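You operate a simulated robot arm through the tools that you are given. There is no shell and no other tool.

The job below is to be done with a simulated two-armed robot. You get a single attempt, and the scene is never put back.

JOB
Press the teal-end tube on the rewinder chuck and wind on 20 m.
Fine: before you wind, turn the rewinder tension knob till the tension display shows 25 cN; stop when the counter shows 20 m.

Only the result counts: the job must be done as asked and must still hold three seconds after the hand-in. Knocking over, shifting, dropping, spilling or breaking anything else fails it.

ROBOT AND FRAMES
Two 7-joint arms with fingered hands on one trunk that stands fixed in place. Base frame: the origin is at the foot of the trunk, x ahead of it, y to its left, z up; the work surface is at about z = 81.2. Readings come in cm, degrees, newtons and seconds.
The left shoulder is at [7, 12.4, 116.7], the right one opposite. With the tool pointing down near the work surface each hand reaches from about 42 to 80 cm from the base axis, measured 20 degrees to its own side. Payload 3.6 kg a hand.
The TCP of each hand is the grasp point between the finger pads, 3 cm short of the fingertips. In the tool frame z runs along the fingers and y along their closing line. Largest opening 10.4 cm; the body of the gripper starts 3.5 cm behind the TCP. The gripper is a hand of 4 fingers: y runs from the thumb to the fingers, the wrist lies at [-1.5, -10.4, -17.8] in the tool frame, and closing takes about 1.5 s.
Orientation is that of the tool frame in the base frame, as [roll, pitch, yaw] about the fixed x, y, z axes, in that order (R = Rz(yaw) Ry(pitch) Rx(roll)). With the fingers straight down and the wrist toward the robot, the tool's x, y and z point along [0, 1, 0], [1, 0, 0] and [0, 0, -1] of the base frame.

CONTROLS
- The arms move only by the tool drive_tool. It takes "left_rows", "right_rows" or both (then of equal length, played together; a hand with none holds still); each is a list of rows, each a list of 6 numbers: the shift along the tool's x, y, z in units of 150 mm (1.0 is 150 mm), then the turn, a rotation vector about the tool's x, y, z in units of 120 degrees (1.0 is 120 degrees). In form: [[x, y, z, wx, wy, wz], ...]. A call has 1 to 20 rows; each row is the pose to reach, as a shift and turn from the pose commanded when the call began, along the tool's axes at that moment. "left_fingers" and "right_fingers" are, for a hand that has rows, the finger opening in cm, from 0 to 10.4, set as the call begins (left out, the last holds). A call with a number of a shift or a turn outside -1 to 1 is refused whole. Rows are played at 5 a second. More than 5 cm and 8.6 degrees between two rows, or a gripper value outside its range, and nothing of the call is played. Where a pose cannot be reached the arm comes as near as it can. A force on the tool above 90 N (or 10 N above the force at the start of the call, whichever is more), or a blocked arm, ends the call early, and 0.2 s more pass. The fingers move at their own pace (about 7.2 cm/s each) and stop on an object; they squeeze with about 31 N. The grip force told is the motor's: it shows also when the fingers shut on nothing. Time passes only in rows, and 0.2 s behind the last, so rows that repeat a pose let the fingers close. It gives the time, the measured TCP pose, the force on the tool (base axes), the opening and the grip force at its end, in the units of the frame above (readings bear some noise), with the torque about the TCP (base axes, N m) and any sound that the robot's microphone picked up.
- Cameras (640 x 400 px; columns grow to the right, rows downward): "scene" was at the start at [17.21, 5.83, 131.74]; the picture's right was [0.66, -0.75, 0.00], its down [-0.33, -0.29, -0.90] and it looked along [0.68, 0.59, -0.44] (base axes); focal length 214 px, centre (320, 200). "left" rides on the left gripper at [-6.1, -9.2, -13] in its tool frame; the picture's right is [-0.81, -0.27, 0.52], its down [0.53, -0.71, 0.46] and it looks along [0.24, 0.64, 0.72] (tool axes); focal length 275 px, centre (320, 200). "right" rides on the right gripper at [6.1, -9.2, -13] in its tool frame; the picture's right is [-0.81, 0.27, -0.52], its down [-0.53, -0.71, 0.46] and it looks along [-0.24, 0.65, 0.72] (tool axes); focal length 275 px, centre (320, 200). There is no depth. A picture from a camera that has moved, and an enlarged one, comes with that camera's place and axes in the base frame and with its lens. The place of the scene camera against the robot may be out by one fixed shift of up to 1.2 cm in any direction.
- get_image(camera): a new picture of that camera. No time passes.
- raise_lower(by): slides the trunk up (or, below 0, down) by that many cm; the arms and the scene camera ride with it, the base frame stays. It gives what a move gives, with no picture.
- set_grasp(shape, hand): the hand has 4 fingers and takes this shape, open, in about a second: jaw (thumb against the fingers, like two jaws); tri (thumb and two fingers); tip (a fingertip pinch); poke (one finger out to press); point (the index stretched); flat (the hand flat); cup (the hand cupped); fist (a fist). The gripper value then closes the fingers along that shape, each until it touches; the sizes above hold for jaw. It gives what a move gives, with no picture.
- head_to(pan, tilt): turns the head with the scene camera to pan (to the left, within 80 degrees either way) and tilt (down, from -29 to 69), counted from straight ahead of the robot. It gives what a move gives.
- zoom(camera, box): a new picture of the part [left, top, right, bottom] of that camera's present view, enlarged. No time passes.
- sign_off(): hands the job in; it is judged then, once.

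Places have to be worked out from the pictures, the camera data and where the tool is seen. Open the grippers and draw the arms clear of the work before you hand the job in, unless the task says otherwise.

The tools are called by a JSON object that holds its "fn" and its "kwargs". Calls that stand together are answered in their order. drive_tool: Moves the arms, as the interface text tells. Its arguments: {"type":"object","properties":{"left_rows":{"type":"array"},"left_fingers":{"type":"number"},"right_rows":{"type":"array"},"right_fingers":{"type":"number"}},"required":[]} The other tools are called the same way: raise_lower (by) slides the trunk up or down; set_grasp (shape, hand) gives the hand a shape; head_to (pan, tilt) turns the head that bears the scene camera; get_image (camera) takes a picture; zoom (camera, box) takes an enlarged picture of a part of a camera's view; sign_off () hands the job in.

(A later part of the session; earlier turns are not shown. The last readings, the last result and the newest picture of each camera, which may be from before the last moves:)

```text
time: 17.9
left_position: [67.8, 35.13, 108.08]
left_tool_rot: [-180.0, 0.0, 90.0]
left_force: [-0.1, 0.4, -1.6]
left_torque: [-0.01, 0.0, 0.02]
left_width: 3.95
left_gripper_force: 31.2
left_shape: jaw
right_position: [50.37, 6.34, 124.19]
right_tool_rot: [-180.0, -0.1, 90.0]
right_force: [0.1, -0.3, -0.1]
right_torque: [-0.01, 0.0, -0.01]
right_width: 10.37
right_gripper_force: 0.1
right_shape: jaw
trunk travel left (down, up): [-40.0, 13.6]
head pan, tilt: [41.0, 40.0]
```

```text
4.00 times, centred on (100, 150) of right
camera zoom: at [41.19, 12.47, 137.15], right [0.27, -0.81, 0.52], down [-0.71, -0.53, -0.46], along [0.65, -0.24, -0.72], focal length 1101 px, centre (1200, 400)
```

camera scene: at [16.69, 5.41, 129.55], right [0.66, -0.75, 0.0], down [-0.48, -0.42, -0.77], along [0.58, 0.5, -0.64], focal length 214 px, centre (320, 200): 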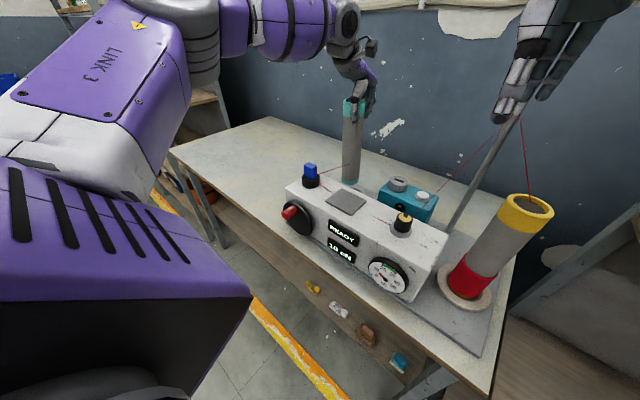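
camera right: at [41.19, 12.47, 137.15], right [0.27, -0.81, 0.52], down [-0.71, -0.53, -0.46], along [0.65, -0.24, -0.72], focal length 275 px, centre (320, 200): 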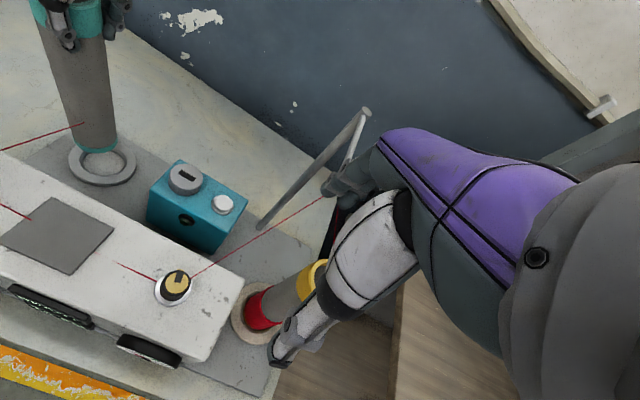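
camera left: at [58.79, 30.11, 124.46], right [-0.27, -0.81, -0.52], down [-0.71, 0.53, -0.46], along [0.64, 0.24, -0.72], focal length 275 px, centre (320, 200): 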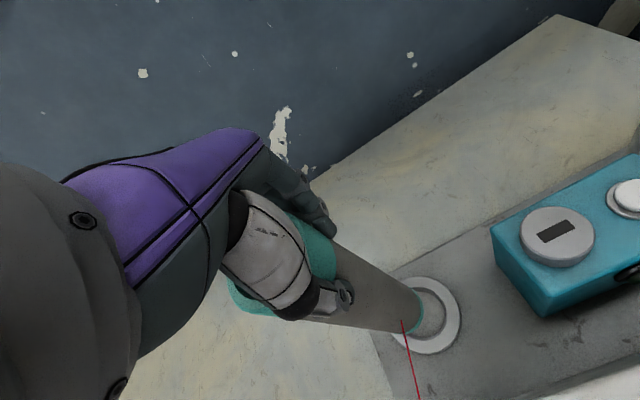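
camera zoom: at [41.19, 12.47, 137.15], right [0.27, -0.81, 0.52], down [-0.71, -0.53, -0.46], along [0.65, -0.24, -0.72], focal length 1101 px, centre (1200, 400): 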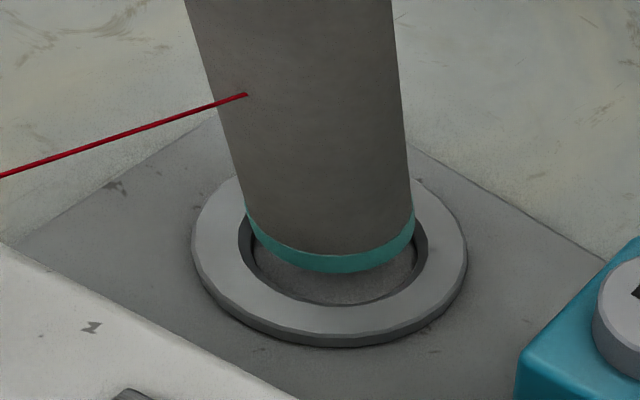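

The tube looks centred over the ring in both views (within about 1 mm). I lower it gently by 1.5 cm and watch the force.

{"fn": "drive_tool", "kwargs": {"left_rows": [[0, 0, 0.02, 0, 0, 0], [0, 0, 0.04, 0, 0, 0], [0, 0, 0.06, 0, 0, 0], [0, 0, 0.08, 0, 0, 0], [0, 0, 0.1, 0, 0, 0], [0, 0, 0.1, 0, 0, 0]]}}

{"fn": "zoom", "kwargs": {"camera": "right", "box": [40, 100, 160, 200]}}

{"fn": "zoom", "kwargs": {"camera": "left", "box": [360, 255, 480, 365]}}

```text
time: 19.3
left_position: [67.77, 35.13, 106.57]
left_tool_rot: [-180.0, 0.1, 90.1]
left_force: [-1.5, 0.3, -1.7]
left_torque: [0.0, 0.01, -0.02]
left_width: 3.92
left_gripper_force: 31.1
left_shape: jaw
right_position: [50.33, 6.37, 124.15]
right_tool_rot: [-180.0, 0.0, 90.0]
right_force: [0.4, -0.3, 0.8]
right_torque: [-0.02, -0.01, 0.0]
right_width: 10.34
right_gripper_force: 0.0
right_shape: jaw
trunk travel left (down, up): [-40.0, 13.6]
head pan, tilt: [41.0, 40.0]
```

```text
4.00 times, centred on (100, 150) of right
camera zoom: at [41.19, 12.47, 137.15], right [0.27, -0.81, 0.52], down [-0.71, -0.53, -0.46], along [0.65, -0.24, -0.72], focal length 1101 px, centre (1200, 400)
```

zoom: 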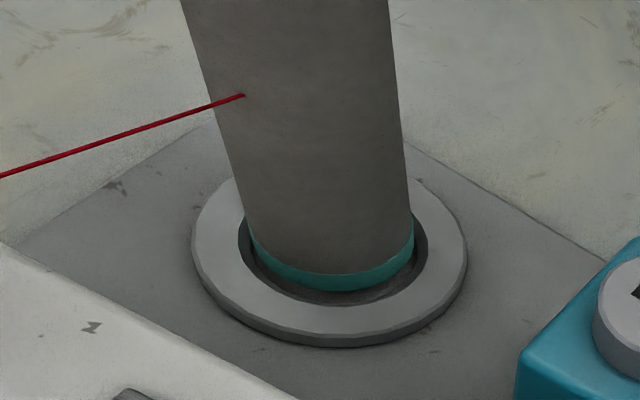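

```text
3.64 times, centred on (420, 310) of left
camera zoom: at [58.68, 28.92, 119.62], right [-0.27, -0.81, -0.52], down [-0.71, 0.53, -0.46], along [0.64, 0.24, -0.72], focal length 1001 px, centre (-44, -200)
```

zoom: 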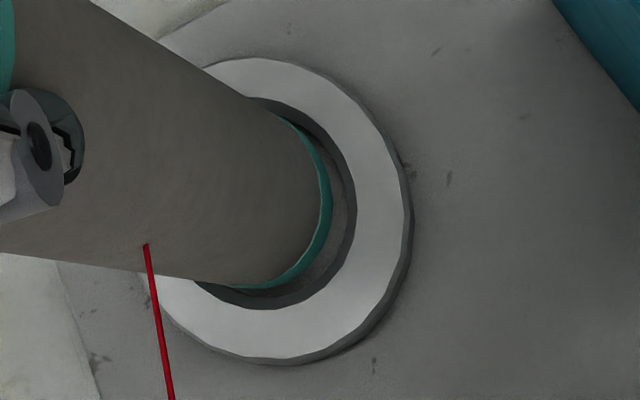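

It is still free, with the tube's lower edge about level with the ring top and centred. I keep lowering in small steps.

{"fn": "drive_tool", "kwargs": {"left_rows": [[0, 0, 0.015, 0, 0, 0], [0, 0, 0.03, 0, 0, 0], [0, 0, 0.045, 0, 0, 0], [0, 0, 0.06, 0, 0, 0], [0, 0, 0.06, 0, 0, 0]]}}

{"fn": "zoom", "kwargs": {"camera": "right", "box": [40, 100, 160, 200]}}

{"fn": "zoom", "kwargs": {"camera": "left", "box": [360, 255, 480, 365]}}

```text
time: 20.5
left_position: [67.84, 34.97, 105.7]
left_tool_rot: [180.0, 0.0, 90.0]
left_force: [-0.1, 0.2, 9.1]
left_torque: [0.03, 0.06, -0.05]
left_width: 3.98
left_gripper_force: 31.1
left_shape: jaw
right_position: [50.24, 6.28, 124.14]
right_tool_rot: [-179.9, 0.0, 90.0]
right_force: [0.7, -0.4, 0.4]
right_torque: [-0.01, 0.01, -0.05]
right_width: 10.36
right_gripper_force: 0.0
right_shape: jaw
trunk travel left (down, up): [-40.0, 13.6]
head pan, tilt: [41.0, 40.0]
```

```text
4.00 times, centred on (100, 150) of right
camera zoom: at [41.19, 12.41, 137.16], right [0.27, -0.81, 0.52], down [-0.71, -0.53, -0.46], along [0.65, -0.24, -0.72], focal length 1101 px, centre (1200, 400)
```

zoom: 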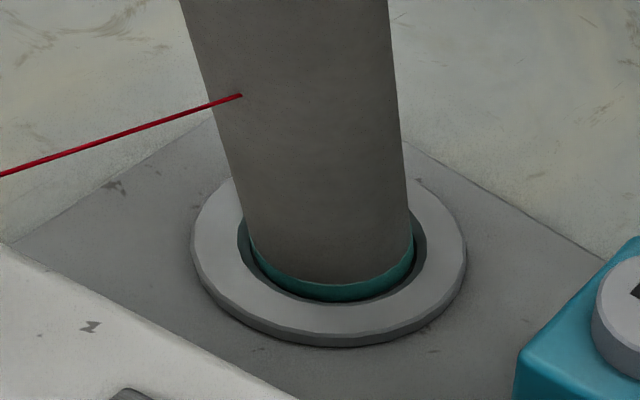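

```text
3.64 times, centred on (420, 310) of left
camera zoom: at [58.69, 28.84, 118.77], right [-0.27, -0.81, -0.52], down [-0.71, 0.53, -0.46], along [0.65, 0.24, -0.72], focal length 1001 px, centre (-44, -200)
```

zoom: 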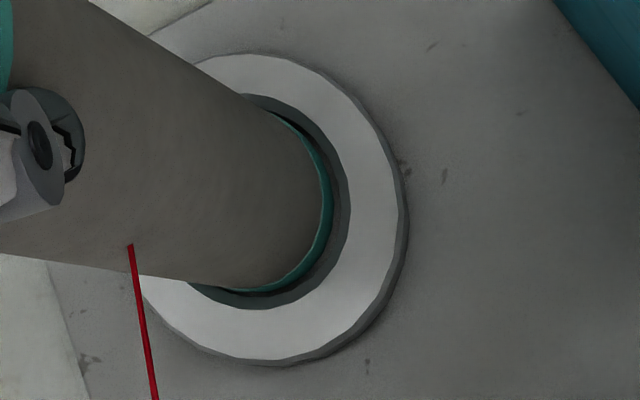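

Contact at 9 N. I now press down further in small steps, watching the force and any sound.

{"fn": "drive_tool", "kwargs": {"left_rows": [[0, 0, 0.01, 0, 0, 0], [0, 0, 0.02, 0, 0, 0], [0, 0, 0.03, 0, 0, 0], [0, 0, 0.04, 0, 0, 0], [0, 0, 0.04, 0, 0, 0]]}}

{"fn": "zoom", "kwargs": {"camera": "left", "box": [210, 160, 480, 365]}}

```text
time: 21.7
left_position: [67.93, 34.99, 105.32]
left_tool_rot: [179.7, 0.0, 90.0]
left_force: [2.5, -1.8, 18.2]
left_torque: [0.05, 0.02, -0.03]
left_width: 3.99
left_gripper_force: 31.4
left_shape: jaw
right_position: [50.28, 6.22, 124.18]
right_tool_rot: [179.9, -0.2, 90.0]
right_force: [0.9, 1.0, -0.2]
right_torque: [0.02, 0.03, -0.05]
right_width: 10.36
right_gripper_force: 0.1
right_shape: jaw
trunk travel left (down, up): [-40.0, 13.6]
head pan, tilt: [41.0, 40.0]
```

```text
1.95 times, centred on (345, 262) of left
camera zoom: at [58.63, 28.78, 118.31], right [-0.27, -0.81, -0.52], down [-0.71, 0.53, -0.46], along [0.65, 0.24, -0.72], focal length 537 px, centre (271, 78)
```

zoom: 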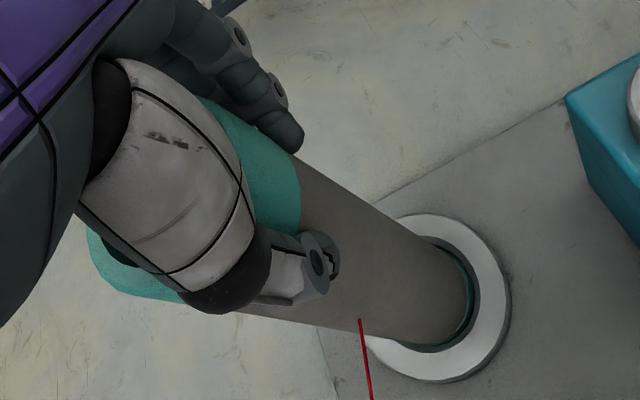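

Force is now 18 N. I press a bit more and compare the teal collar against the fingers to see whether the tube is going in or slipping.

{"fn": "drive_tool", "kwargs": {"left_rows": [[0, 0, 0.01, 0, 0, 0], [0, 0, 0.02, 0, 0, 0], [0, 0, 0.03, 0, 0, 0], [0, 0, 0.04, 0, 0, 0], [0, 0, 0.04, 0, 0, 0]]}}

{"fn": "zoom", "kwargs": {"camera": "left", "box": [210, 160, 480, 365]}}

{"fn": "zoom", "kwargs": {"camera": "right", "box": [40, 100, 160, 200]}}

{"fn": "zoom", "kwargs": {"camera": "scene", "box": [310, 90, 410, 210]}}

```text
time: 22.9
left_position: [67.85, 34.77, 105.04]
left_tool_rot: [179.5, 0.1, 90.0]
left_force: [4.0, -3.2, 31.0]
left_torque: [0.1, -0.24, -0.04]
left_width: 4.0
left_gripper_force: 31.0
left_shape: jaw
right_position: [50.16, 6.12, 124.13]
right_tool_rot: [179.9, 0.0, 90.0]
right_force: [-0.6, 0.8, 0.7]
right_torque: [0.01, -0.01, 0.0]
right_width: 10.38
right_gripper_force: 0.0
right_shape: jaw
trunk travel left (down, up): [-40.0, 13.6]
head pan, tilt: [41.0, 40.0]
```

```text
1.95 times, centred on (345, 262) of left
camera zoom: at [58.55, 28.65, 118.02], right [-0.27, -0.81, -0.52], down [-0.71, 0.53, -0.46], along [0.65, 0.24, -0.72], focal length 537 px, centre (271, 78)
```

zoom: 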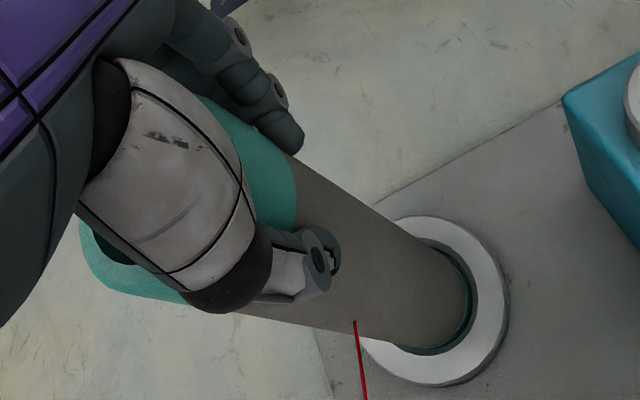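

```text
4.00 times, centred on (100, 150) of right
camera zoom: at [41.0, 12.25, 137.24], right [0.27, -0.81, 0.52], down [-0.71, -0.53, -0.46], along [0.65, -0.24, -0.72], focal length 1101 px, centre (1200, 400)
```

zoom: 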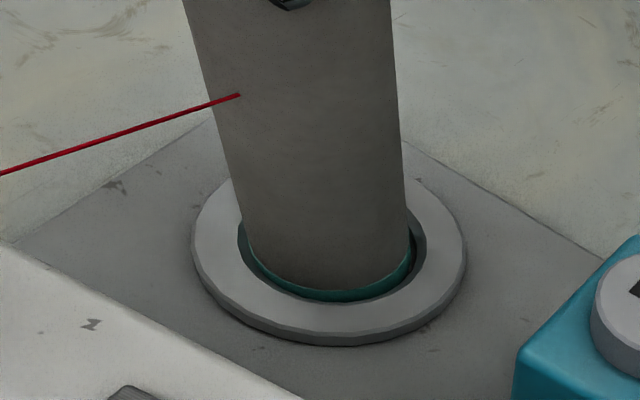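

```text
3.33 times, centred on (360, 150) of scene
camera zoom: at [16.51, 5.19, 129.59], right [0.66, -0.75, 0.0], down [-0.48, -0.42, -0.77], along [0.58, 0.5, -0.64], focal length 715 px, centre (187, 367)
```

zoom: 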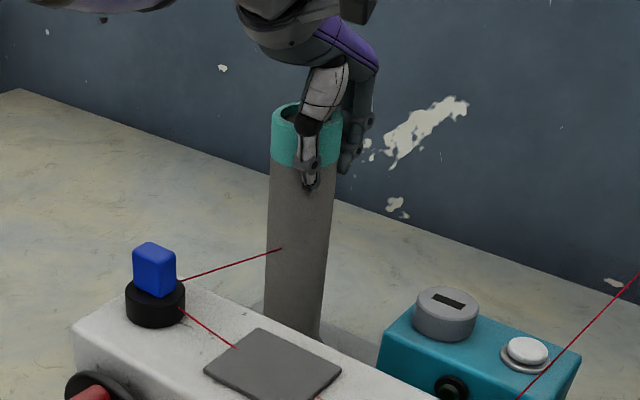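

The tube sits in the socket, though the fingers begin to slip a little at 31 N and no click was heard. I press somewhat harder before deciding how to finish seating.

{"fn": "drive_tool", "kwargs": {"left_rows": [[0, 0, 0.01, 0, 0, 0], [0, 0, 0.02, 0, 0, 0], [0, 0, 0.03, 0, 0, 0], [0, 0, 0.04, 0, 0, 0], [0, 0, 0.05, 0, 0, 0], [0, 0, 0.05, 0, 0, 0]]}}

{"fn": "get_image", "kwargs": {"camera": "left"}}

{"fn": "get_image", "kwargs": {"camera": "scene"}}

{"fn": "zoom", "kwargs": {"camera": "right", "box": [40, 100, 160, 200]}}

```text
time: 24.3
left_position: [67.82, 35.03, 103.57]
left_tool_rot: [180.0, 0.0, 90.0]
left_force: [1.5, -0.7, -1.1]
left_torque: [0.03, -0.04, -0.01]
left_width: 2.69
left_gripper_force: 30.9
left_shape: jaw
right_position: [50.32, 6.25, 124.16]
right_tool_rot: [-179.9, 0.0, 90.1]
right_force: [-0.3, -0.1, -0.3]
right_torque: [0.01, 0.01, -0.03]
right_width: 10.37
right_gripper_force: 0.1
right_shape: jaw
trunk travel left (down, up): [-40.0, 13.6]
head pan, tilt: [41.0, 40.0]
```

```text
taken
camera left: at [58.7, 28.91, 116.74], right [-0.27, -0.81, -0.52], down [-0.71, 0.53, -0.46], along [0.64, 0.24, -0.72], focal length 275 px, centre (320, 200)
```

left: 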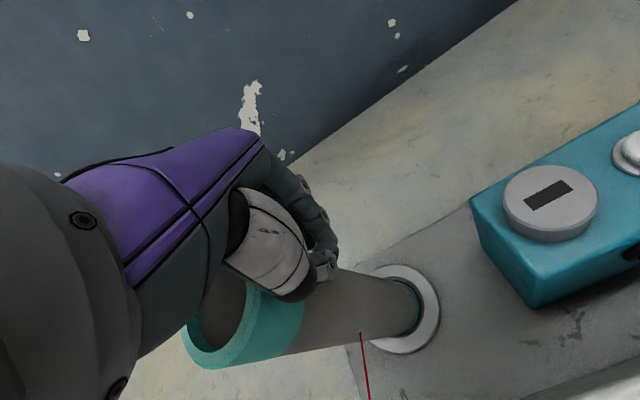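

```text
taken
camera scene: at [16.69, 5.4, 129.55], right [0.66, -0.75, 0.0], down [-0.48, -0.42, -0.77], along [0.58, 0.5, -0.64], focal length 214 px, centre (320, 200)
```

scene: 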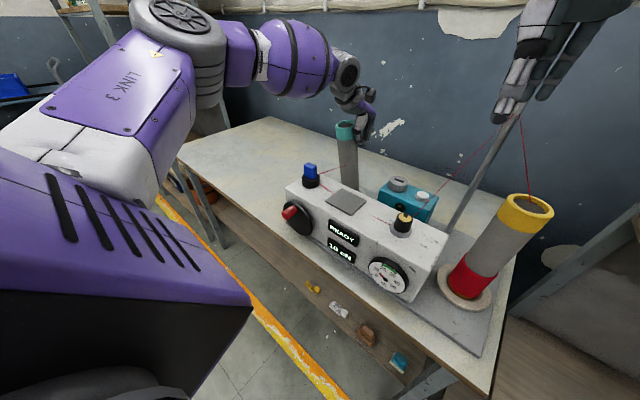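

```text
4.00 times, centred on (100, 150) of right
camera zoom: at [41.19, 12.47, 137.15], right [0.27, -0.81, 0.52], down [-0.71, -0.53, -0.46], along [0.65, -0.24, -0.72], focal length 1101 px, centre (1200, 400)
```

zoom: 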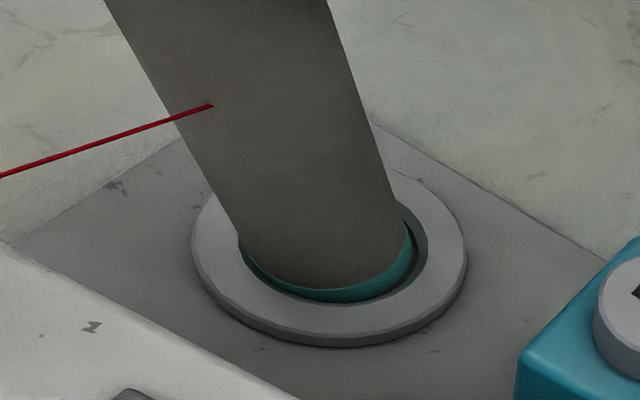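

The grip slipped off sideways and the tube is now leaning towards the robot, still standing in the socket against the closed hand. I look closely before moving anything.

{"fn": "zoom", "kwargs": {"camera": "left", "box": [160, 160, 460, 380]}}

{"fn": "zoom", "kwargs": {"camera": "scene", "box": [310, 80, 410, 210]}}

{"fn": "zoom", "kwargs": {"camera": "right", "box": [0, 0, 200, 200]}}

```text
1.82 times, centred on (310, 270) of left
camera zoom: at [58.7, 28.91, 116.74], right [-0.27, -0.81, -0.52], down [-0.71, 0.53, -0.46], along [0.64, 0.24, -0.72], focal length 500 px, centre (338, 73)
```

zoom: 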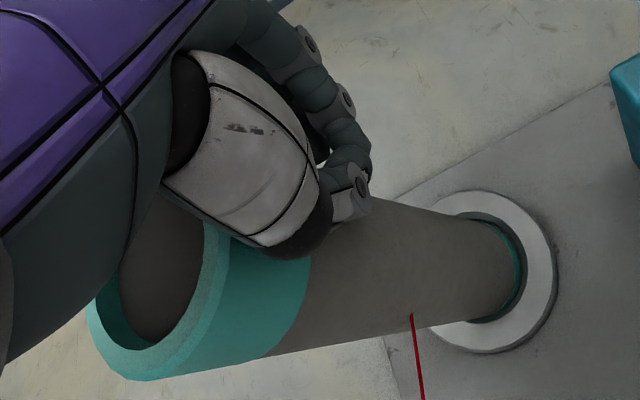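

```text
3.08 times, centred on (360, 145) of scene
camera zoom: at [16.69, 5.4, 129.55], right [0.66, -0.75, 0.0], down [-0.48, -0.42, -0.77], along [0.58, 0.5, -0.64], focal length 660 px, centre (197, 369)
```

zoom: 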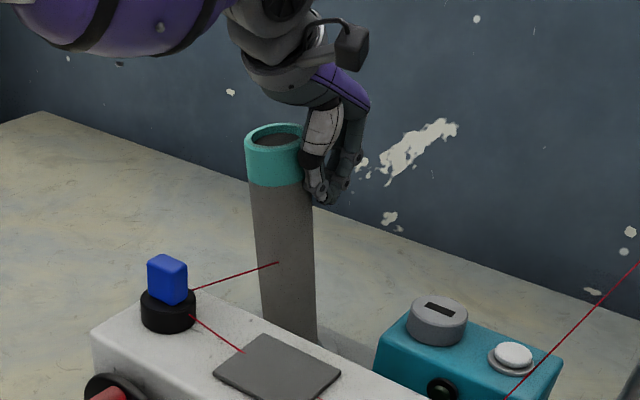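

```text
2.00 times, centred on (100, 100) of right
camera zoom: at [41.19, 12.47, 137.15], right [0.27, -0.81, 0.52], down [-0.71, -0.53, -0.46], along [0.65, -0.24, -0.72], focal length 551 px, centre (760, 400)
```

zoom: 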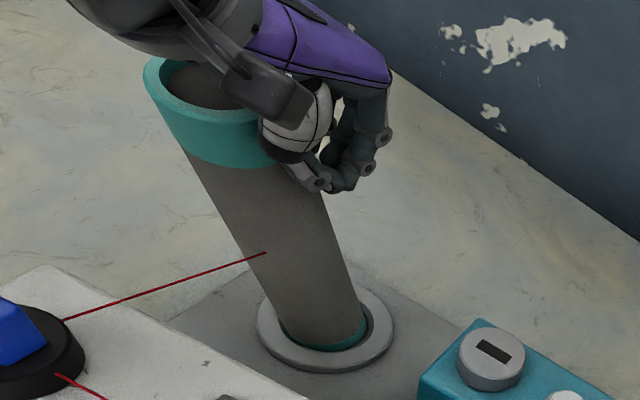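

The tube leans about 10° against the outside of the thumb, and its rim is close under the palm. I move the hand slowly up and away along +x, −y so that the tube can settle back upright against it.

{"fn": "drive_tool", "kwargs": {"left_rows": [[-0.005, 0.008, -0.02, 0, 0, 0], [-0.012, 0.016, -0.045, 0, 0, 0], [-0.02, 0.028, -0.07, 0, 0, 0], [-0.03, 0.042, -0.09, 0, 0, 0], [-0.042, 0.058, -0.1, 0, 0, 0], [-0.055, 0.075, -0.1, 0, 0, 0], [-0.068, 0.092, -0.1, 0, 0, 0], [-0.08, 0.11, -0.1, 0, 0, 0], [-0.08, 0.11, -0.1, 0, 0, 0]]}}

{"fn": "zoom", "kwargs": {"camera": "left", "box": [160, 160, 460, 380]}}

{"fn": "zoom", "kwargs": {"camera": "scene", "box": [310, 80, 410, 210]}}

{"fn": "zoom", "kwargs": {"camera": "right", "box": [0, 0, 200, 200]}}

```text
time: 26.3
left_position: [69.57, 33.78, 105.3]
left_tool_rot: [179.9, 0.0, 90.1]
left_force: [0.1, 0.6, -0.4]
left_torque: [0.01, 0.01, -0.01]
left_width: 2.68
left_gripper_force: 31.4
left_shape: jaw
right_position: [50.26, 6.25, 124.12]
right_tool_rot: [-179.9, 0.0, 90.0]
right_force: [-0.7, 0.1, 1.3]
right_torque: [0.02, 0.05, 0.05]
right_width: 10.35
right_gripper_force: 0.0
right_shape: jaw
trunk travel left (down, up): [-40.0, 13.6]
head pan, tilt: [41.0, 40.0]
```

```text
1.82 times, centred on (310, 270) of left
camera zoom: at [60.36, 27.73, 118.28], right [-0.27, -0.81, -0.52], down [-0.71, 0.53, -0.46], along [0.64, 0.24, -0.72], focal length 500 px, centre (338, 73)
```

zoom: 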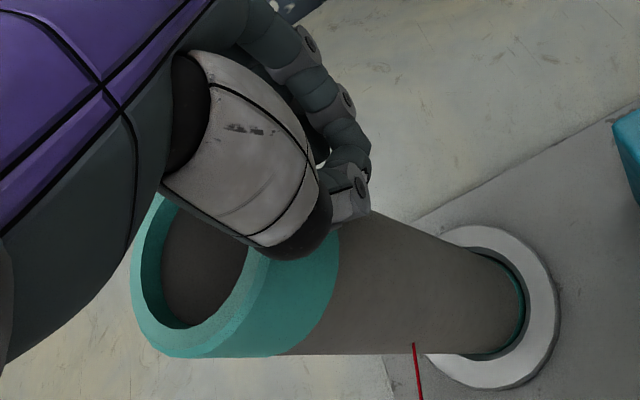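

```text
3.08 times, centred on (360, 145) of scene
camera zoom: at [16.69, 5.4, 129.55], right [0.66, -0.75, 0.0], down [-0.48, -0.42, -0.77], along [0.58, 0.5, -0.64], focal length 660 px, centre (197, 369)
```

zoom: 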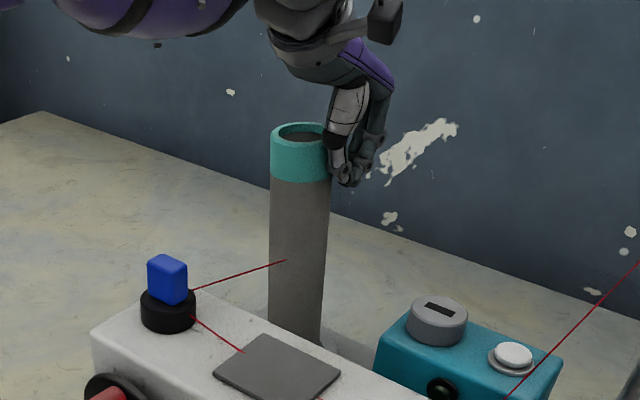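

```text
2.00 times, centred on (100, 100) of right
camera zoom: at [41.19, 12.47, 137.16], right [0.27, -0.81, 0.52], down [-0.71, -0.53, -0.46], along [0.65, -0.24, -0.72], focal length 551 px, centre (760, 400)
```

zoom: 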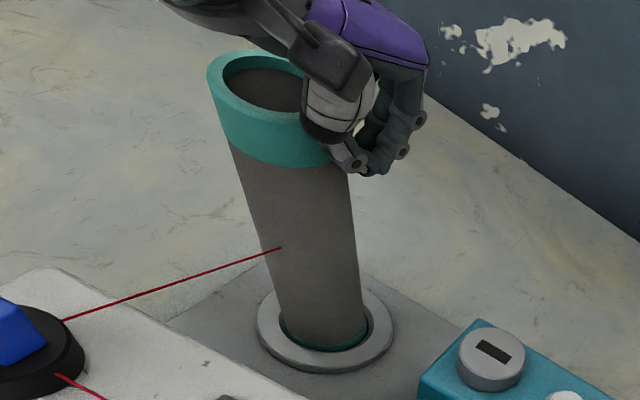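

The tube follows and straightens. I continue the same slow retreat.

{"fn": "drive_tool", "kwargs": {"left_rows": [[-0.014, 0.018, 0, 0, 0, 0], [-0.028, 0.036, 0, 0, 0, 0], [-0.042, 0.054, 0, 0, 0, 0], [-0.056, 0.072, 0, 0, 0, 0], [-0.07, 0.09, 0, 0, 0, 0], [-0.084, 0.108, 0, 0, 0, 0], [-0.1, 0.126, 0, 0, 0, 0], [-0.115, 0.144, 0, 0, 0, 0], [-0.13, 0.16, 0, 0, 0, 0], [-0.13, 0.16, 0, 0, 0, 0]]}}

{"fn": "zoom", "kwargs": {"camera": "left", "box": [160, 160, 460, 380]}}

{"fn": "zoom", "kwargs": {"camera": "scene", "box": [310, 80, 410, 210]}}

{"fn": "zoom", "kwargs": {"camera": "right", "box": [0, 0, 200, 200]}}

```text
time: 28.5
left_position: [71.9, 32.0, 105.17]
left_tool_rot: [180.0, 0.0, 90.0]
left_force: [-0.3, 0.4, 0.4]
left_torque: [-0.02, 0.03, -0.02]
left_width: 2.68
left_gripper_force: 30.7
left_shape: jaw
right_position: [50.2, 6.39, 124.18]
right_tool_rot: [-180.0, 0.1, 90.0]
right_force: [0.5, -0.4, 0.2]
right_torque: [0.01, 0.02, 0.01]
right_width: 10.36
right_gripper_force: 0.0
right_shape: jaw
trunk travel left (down, up): [-40.0, 13.6]
head pan, tilt: [41.0, 40.0]
```

```text
1.82 times, centred on (310, 270) of left
camera zoom: at [62.77, 25.76, 118.27], right [-0.27, -0.81, -0.52], down [-0.71, 0.53, -0.46], along [0.64, 0.24, -0.72], focal length 500 px, centre (338, 73)
```

zoom: 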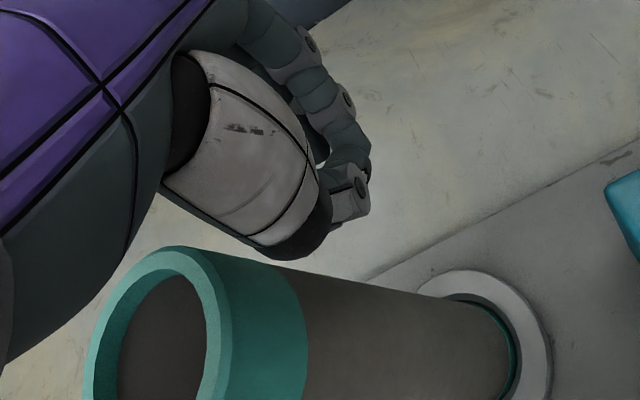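

```text
3.08 times, centred on (360, 145) of scene
camera zoom: at [16.69, 5.4, 129.55], right [0.66, -0.75, 0.0], down [-0.48, -0.42, -0.77], along [0.58, 0.5, -0.64], focal length 660 px, centre (197, 369)
```

zoom: 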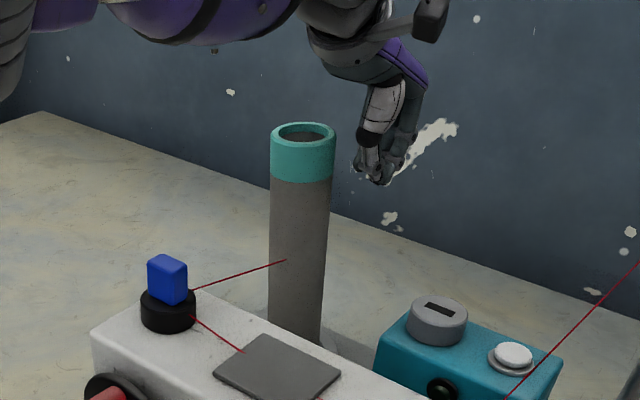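

```text
2.00 times, centred on (100, 100) of right
camera zoom: at [41.19, 12.47, 137.16], right [0.27, -0.81, 0.52], down [-0.71, -0.53, -0.46], along [0.65, -0.24, -0.72], focal length 551 px, centre (760, 400)
```

zoom: 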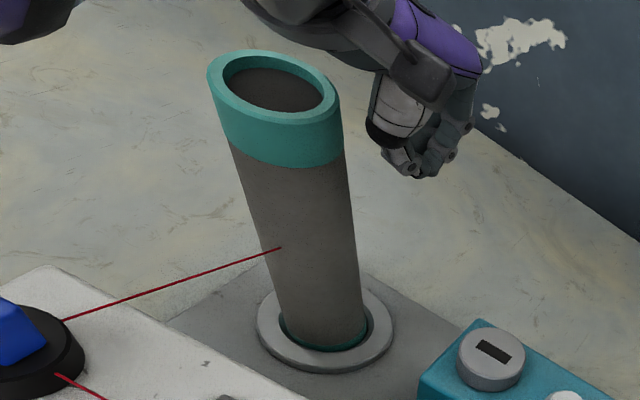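

The tube now stands by itself in the socket, close to upright. I raise the left hand clear, then form a fist to press it down axially from above.

{"fn": "drive_tool", "kwargs": {"left_rows": [[-0.02, 0.03, -0.1, 0, 0, 0], [-0.03, 0.03, -0.3, 0, 0, 0], [-0.03, 0.03, -0.5, 0, 0, 0], [-0.03, 0.03, -0.7, 0, 0, 0], [-0.03, 0.03, -0.9, 0, 0, 0], [-0.03, 0.03, -0.9, 0, 0, 0]]}}

{"fn": "set_grasp", "kwargs": {"hand": "left", "shape": "fist"}}

{"fn": "get_image", "kwargs": {"camera": "left"}}

{"fn": "get_image", "kwargs": {"camera": "scene"}}

{"fn": "get_image", "kwargs": {"camera": "right"}}

```text
time: 29.9
left_position: [70.29, 30.63, 116.65]
left_tool_rot: [180.0, -0.2, 90.0]
left_force: [0.7, 0.5, -0.3]
left_torque: [0.04, 0.05, 0.02]
left_width: 2.71
left_gripper_force: 31.2
left_shape: jaw
left hand out of reach, approached as far as the arm can: row 4, 5, 6
right_position: [50.3, 6.32, 124.11]
right_tool_rot: [180.0, -0.1, 90.0]
right_force: [0.5, 0.6, -0.6]
right_torque: [-0.03, 0.04, -0.08]
right_width: 10.38
right_gripper_force: 0.0
right_shape: jaw
trunk travel left (down, up): [-40.0, 13.6]
head pan, tilt: [41.0, 40.0]
```

```text
time: 30.8
left_position: [70.35, 30.63, 116.71]
left_tool_rot: [180.0, -0.1, 90.0]
left_force: [-0.2, 0.0, 0.3]
left_torque: [-0.01, 0.0, -0.01]
left_width: 0.0
left_gripper_force: 0.0
left_shape: fist
right_position: [50.29, 6.19, 124.1]
right_tool_rot: [-179.9, -0.1, 90.0]
right_force: [0.0, 0.2, 0.0]
right_torque: [0.01, -0.01, 0.0]
right_width: 10.38
right_gripper_force: 0.0
right_shape: jaw
trunk travel left (down, up): [-40.0, 13.6]
head pan, tilt: [41.0, 40.0]
```

```text
taken
camera left: at [61.21, 24.56, 129.65], right [-0.27, -0.81, -0.52], down [-0.71, 0.53, -0.46], along [0.64, 0.24, -0.72], focal length 275 px, centre (320, 200)
```

left: 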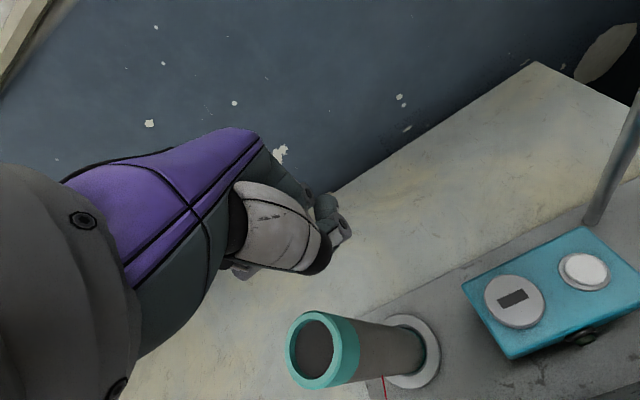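

```text
taken
camera scene: at [16.69, 5.37, 129.55], right [0.66, -0.75, 0.0], down [-0.48, -0.42, -0.77], along [0.58, 0.5, -0.64], focal length 214 px, centre (320, 200)
```

scene: 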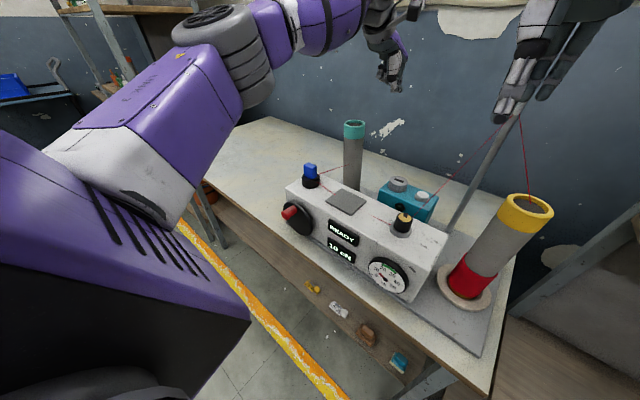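

```text
taken
camera right: at [41.19, 12.43, 137.15], right [0.27, -0.81, 0.52], down [-0.71, -0.53, -0.46], along [0.65, -0.24, -0.72], focal length 275 px, centre (320, 200)
```

right: 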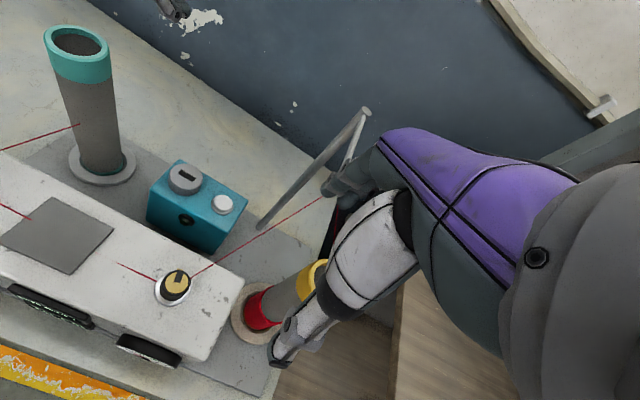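

I zoom in on the fist and on the tube for a precise look.

{"fn": "zoom", "kwargs": {"camera": "scene", "box": [330, 0, 450, 140]}}

{"fn": "zoom", "kwargs": {"camera": "left", "box": [180, 140, 460, 400]}}

{"fn": "zoom", "kwargs": {"camera": "right", "box": [30, 10, 230, 200]}}

```text
2.86 times, centred on (390, 70) of scene
camera zoom: at [16.69, 5.37, 129.55], right [0.66, -0.75, 0.0], down [-0.48, -0.42, -0.77], along [0.58, 0.5, -0.64], focal length 613 px, centre (120, 571)
```

zoom: 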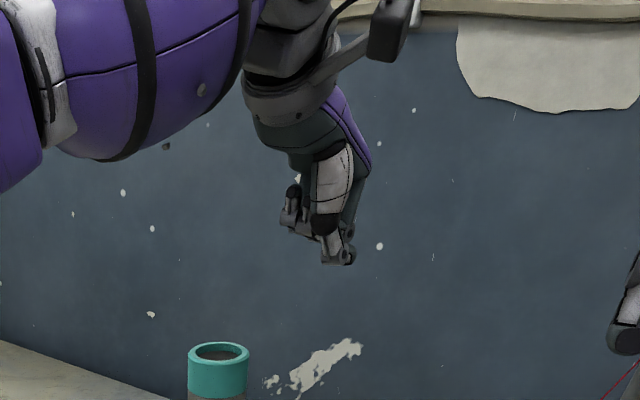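

```text
1.54 times, centred on (320, 270) of left
camera zoom: at [61.21, 24.56, 129.65], right [-0.27, -0.81, -0.52], down [-0.71, 0.53, -0.46], along [0.64, 0.24, -0.72], focal length 424 px, centre (320, 92)
```

zoom: 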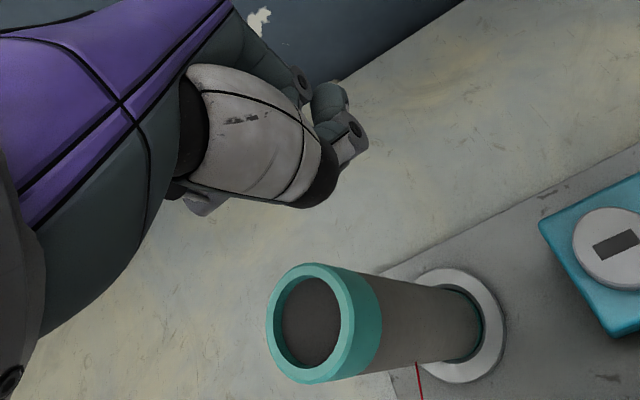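

```text
2.11 times, centred on (130, 105) of right
camera zoom: at [41.19, 12.43, 137.15], right [0.27, -0.81, 0.52], down [-0.71, -0.53, -0.46], along [0.65, -0.24, -0.72], focal length 580 px, centre (720, 400)
```

zoom: 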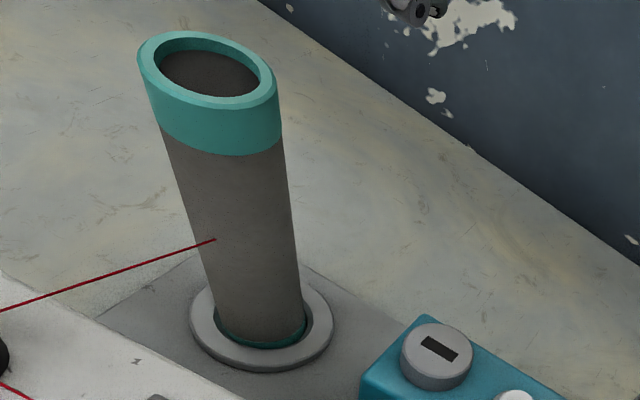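

The tube top is at about (67.1, 37.0, 107.9), leaning roughly 3°, so it is wedged but probably not fully seated. The first grip was about 1 cm off-centre. I go back to jaw shape, centre properly over it and take a deeper grip.

{"fn": "set_grasp", "kwargs": {"hand": "left", "shape": "jaw"}}

{"fn": "drive_tool", "kwargs": {"left_rows": [[0.1, -0.05, 0, 0, 0, 0], [0.21, -0.11, 0, 0, 0, 0], [0.32, -0.16, 0, 0, 0, 0], [0.42, -0.21, 0, 0, 0, 0], [0.42, -0.21, 0.1, 0, 0, 0], [0.42, -0.21, 0.2, 0, 0, 0], [0.42, -0.21, 0.2, 0, 0, 0]]}}

{"fn": "get_image", "kwargs": {"camera": "left"}}

{"fn": "zoom", "kwargs": {"camera": "scene", "box": [310, 60, 410, 180]}}

{"fn": "zoom", "kwargs": {"camera": "right", "box": [0, 0, 200, 200]}}

```text
time: 31.7
left_position: [70.48, 30.69, 116.54]
left_tool_rot: [180.0, 0.1, 90.0]
left_force: [0.0, 0.7, -0.1]
left_torque: [-0.02, -0.01, -0.01]
left_width: 10.33
left_gripper_force: 0.0
left_shape: jaw
right_position: [50.44, 6.24, 124.23]
right_tool_rot: [180.0, -0.1, 90.0]
right_force: [0.0, 0.3, -0.2]
right_torque: [0.01, -0.02, 0.0]
right_width: 10.4
right_gripper_force: 0.0
right_shape: jaw
trunk travel left (down, up): [-40.0, 13.6]
head pan, tilt: [41.0, 40.0]
```

```text
time: 33.3
left_position: [67.29, 37.05, 113.62]
left_tool_rot: [-180.0, -0.1, 90.3]
left_force: [-0.6, 0.2, -0.4]
left_torque: [-0.01, -0.03, 0.0]
left_width: 10.36
left_gripper_force: 0.0
left_shape: jaw
right_position: [50.38, 6.42, 124.2]
right_tool_rot: [-180.0, 0.0, 89.9]
right_force: [-0.2, 0.0, 0.0]
right_torque: [-0.01, 0.01, 0.01]
right_width: 10.38
right_gripper_force: 0.1
right_shape: jaw
trunk travel left (down, up): [-40.0, 13.6]
head pan, tilt: [41.0, 40.0]
```

```text
taken
camera left: at [58.04, 30.86, 126.56], right [-0.27, -0.81, -0.52], down [-0.71, 0.53, -0.46], along [0.64, 0.24, -0.72], focal length 275 px, centre (320, 200)
```

left: 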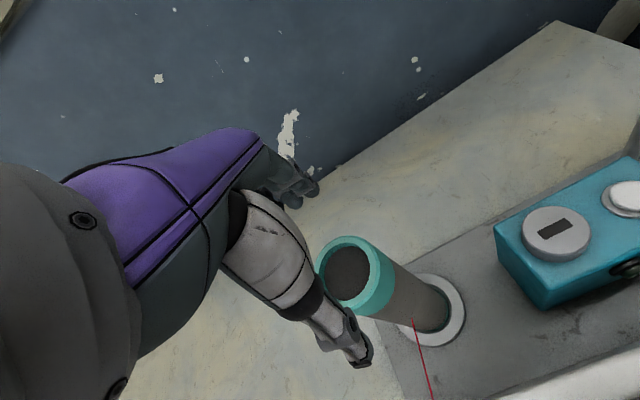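

```text
3.33 times, centred on (360, 120) of scene
camera zoom: at [16.69, 5.4, 129.55], right [0.66, -0.75, 0.0], down [-0.48, -0.42, -0.77], along [0.58, 0.5, -0.64], focal length 715 px, centre (187, 467)
```

zoom: 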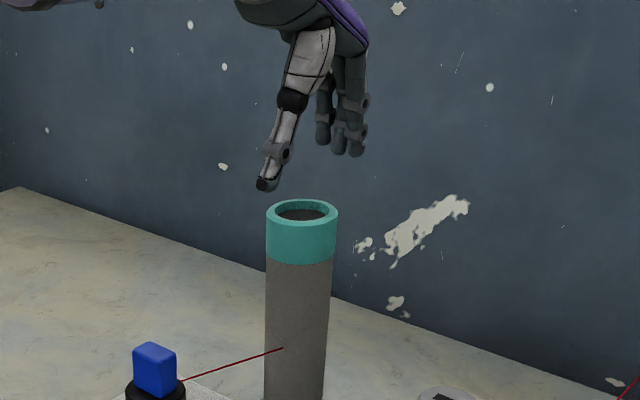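

```text
2.00 times, centred on (100, 100) of right
camera zoom: at [41.19, 12.47, 137.16], right [0.27, -0.81, 0.52], down [-0.71, -0.53, -0.46], along [0.65, -0.24, -0.72], focal length 551 px, centre (760, 400)
```

zoom: 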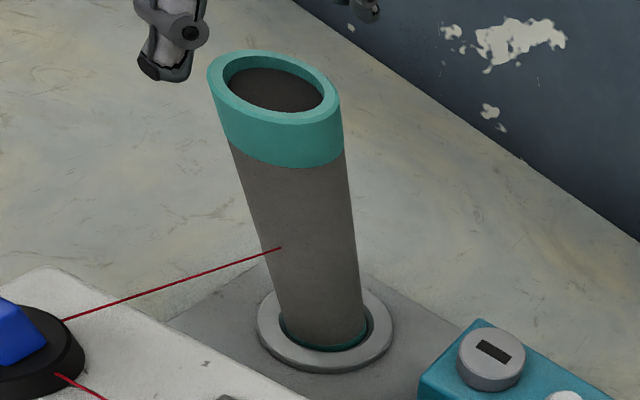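

The open fingers straddle the tube top evenly (axis near (67.0, 37.15)). I lower around the collar and then in fine steps until the palm meets the rim.

{"fn": "drive_tool", "kwargs": {"left_rows": [[0.004, -0.008, 0.08, 0, 0, 0], [0.007, -0.017, 0.18, 0, 0, 0], [0.007, -0.017, 0.28, 0, 0, 0], [0.007, -0.017, 0.38, 0, 0, 0], [0.007, -0.017, 0.48, 0, 0, 0], [0.007, -0.017, 0.575, 0, 0, 0], [0.007, -0.017, 0.575, 0, 0, 0]]}}

{"fn": "get_image", "kwargs": {"camera": "left"}}

{"fn": "zoom", "kwargs": {"camera": "scene", "box": [310, 80, 410, 200]}}

{"fn": "zoom", "kwargs": {"camera": "right", "box": [0, 0, 200, 200]}}

```text
time: 34.9
left_position: [66.96, 37.0, 104.87]
left_tool_rot: [179.9, 0.0, 90.1]
left_force: [1.5, 0.1, 0.0]
left_torque: [-0.01, -0.01, 0.03]
left_width: 10.4
left_gripper_force: 0.0
left_shape: jaw
right_position: [50.38, 6.32, 124.1]
right_tool_rot: [180.0, 0.0, 90.1]
right_force: [-0.3, 0.5, -0.8]
right_torque: [0.0, 0.05, -0.01]
right_width: 10.35
right_gripper_force: 0.1
right_shape: jaw
trunk travel left (down, up): [-40.0, 13.6]
head pan, tilt: [41.0, 40.0]
```

```text
taken
camera left: at [57.77, 30.91, 117.97], right [-0.27, -0.81, -0.52], down [-0.71, 0.53, -0.46], along [0.65, 0.24, -0.72], focal length 275 px, centre (320, 200)
```

left: 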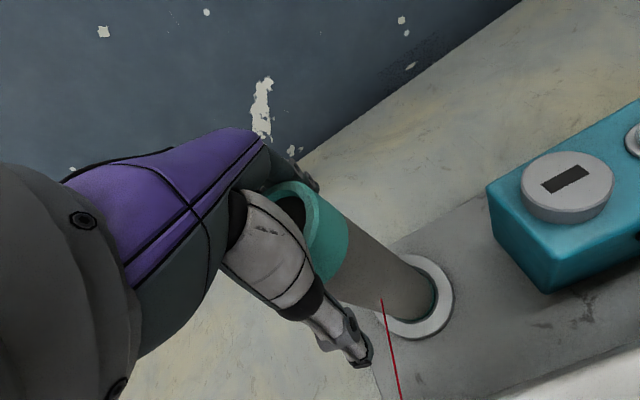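

```text
3.33 times, centred on (360, 140) of scene
camera zoom: at [16.69, 5.4, 129.55], right [0.66, -0.75, 0.0], down [-0.48, -0.42, -0.77], along [0.58, 0.5, -0.64], focal length 715 px, centre (187, 400)
```

zoom: 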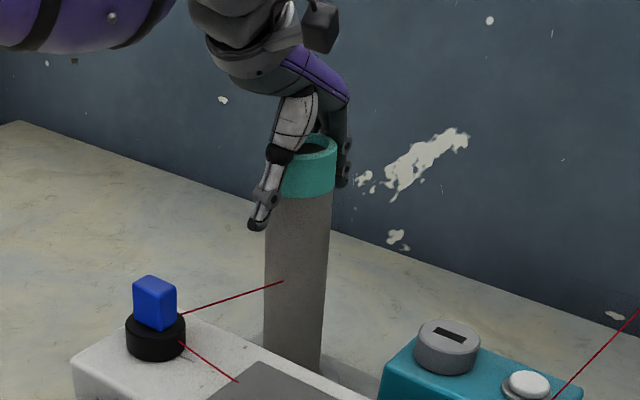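

```text
2.00 times, centred on (100, 100) of right
camera zoom: at [41.19, 12.47, 137.15], right [0.27, -0.81, 0.52], down [-0.71, -0.53, -0.46], along [0.65, -0.24, -0.72], focal length 551 px, centre (760, 400)
```

zoom: 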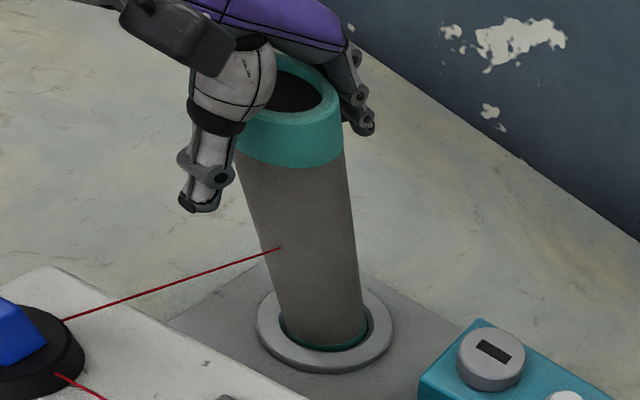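

Clearance looks even. I lower in fine steps to find where the palm touches the rim.

{"fn": "drive_tool", "kwargs": {"left_rows": [[0, 0, 0.02, 0, 0, 0], [0, 0, 0.04, 0, 0, 0], [0, 0, 0.06, 0, 0, 0], [0, 0, 0.08, 0, 0, 0], [0, 0, 0.08, 0, 0, 0]]}}

{"fn": "get_image", "kwargs": {"camera": "left"}}

{"fn": "zoom", "kwargs": {"camera": "scene", "box": [310, 80, 410, 200]}}

```text
time: 36.1
left_position: [66.99, 37.2, 103.74]
left_tool_rot: [-180.0, 0.1, 90.1]
left_force: [0.4, -0.6, 1.5]
left_torque: [0.03, 0.0, -0.03]
left_width: 10.38
left_gripper_force: 0.0
left_shape: jaw
right_position: [50.29, 6.3, 124.11]
right_tool_rot: [-179.9, -0.1, 90.0]
right_force: [-0.2, -0.2, 0.2]
right_torque: [0.01, -0.02, 0.02]
right_width: 10.37
right_gripper_force: 0.0
right_shape: jaw
trunk travel left (down, up): [-40.0, 13.6]
head pan, tilt: [41.0, 40.0]
```

```text
taken
camera left: at [57.79, 30.94, 116.76], right [-0.27, -0.81, -0.52], down [-0.71, 0.53, -0.46], along [0.64, 0.24, -0.72], focal length 275 px, centre (320, 200)
```

left: 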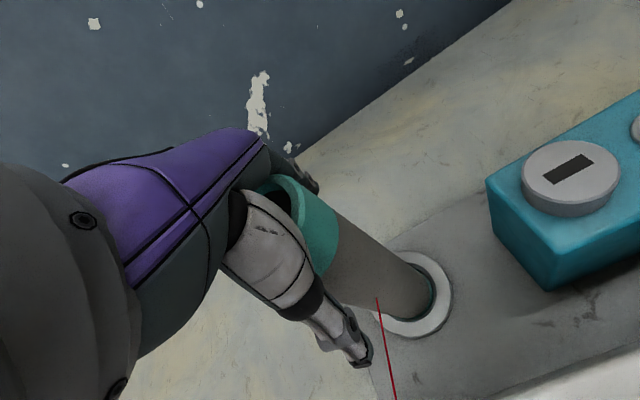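

```text
3.33 times, centred on (360, 140) of scene
camera zoom: at [16.69, 5.4, 129.55], right [0.66, -0.75, 0.0], down [-0.48, -0.42, -0.77], along [0.58, 0.5, -0.64], focal length 715 px, centre (187, 400)
```

zoom: 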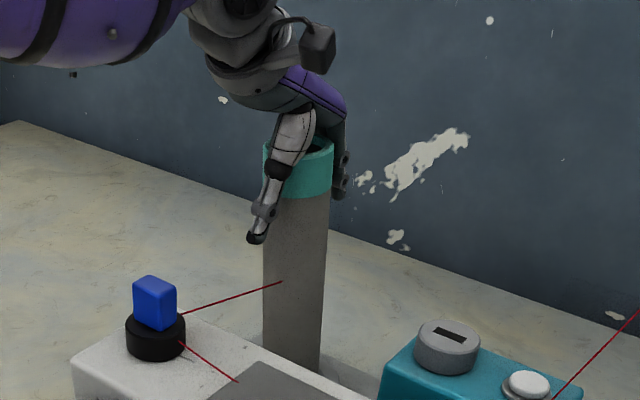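

Still no firm contact; I continue in fine steps.

{"fn": "drive_tool", "kwargs": {"left_rows": [[0, 0, 0.015, 0, 0, 0], [0, 0, 0.03, 0, 0, 0], [0, 0, 0.045, 0, 0, 0], [0, 0, 0.06, 0, 0, 0], [0, 0, 0.06, 0, 0, 0]]}}

{"fn": "zoom", "kwargs": {"camera": "scene", "box": [310, 80, 410, 200]}}

{"fn": "zoom", "kwargs": {"camera": "right", "box": [0, 0, 200, 200]}}

```text
time: 37.3
left_position: [66.89, 37.02, 102.73]
left_tool_rot: [-179.9, 0.0, 90.0]
left_force: [0.5, -1.2, 2.8]
left_torque: [0.02, -0.01, 0.02]
left_width: 10.39
left_gripper_force: 0.0
left_shape: jaw
right_position: [50.32, 6.34, 124.12]
right_tool_rot: [180.0, 0.1, 90.0]
right_force: [-0.3, -0.3, 0.3]
right_torque: [0.01, -0.02, 0.01]
right_width: 10.39
right_gripper_force: 0.0
right_shape: jaw
trunk travel left (down, up): [-40.0, 13.6]
head pan, tilt: [41.0, 40.0]
```

```text
3.33 times, centred on (360, 140) of scene
camera zoom: at [16.69, 5.4, 129.55], right [0.66, -0.75, 0.0], down [-0.48, -0.42, -0.77], along [0.58, 0.5, -0.64], focal length 715 px, centre (187, 400)
```

zoom: 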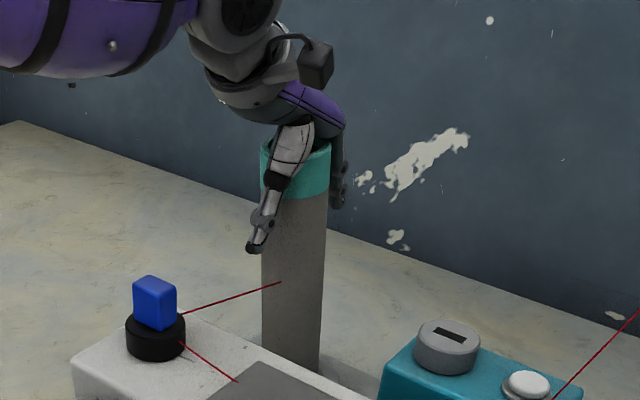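

```text
2.00 times, centred on (100, 100) of right
camera zoom: at [41.19, 12.46, 137.15], right [0.27, -0.81, 0.52], down [-0.71, -0.53, -0.46], along [0.65, -0.24, -0.72], focal length 551 px, centre (760, 400)
```

zoom: 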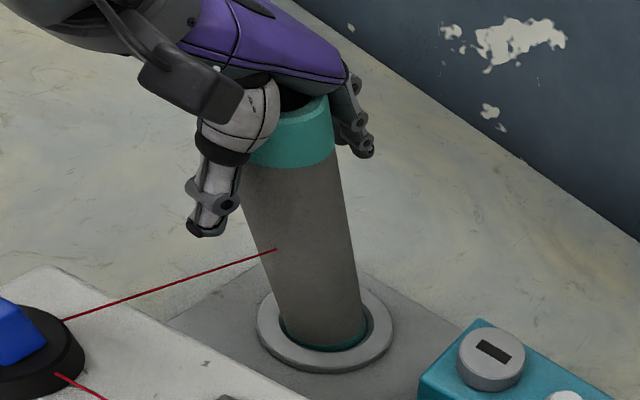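

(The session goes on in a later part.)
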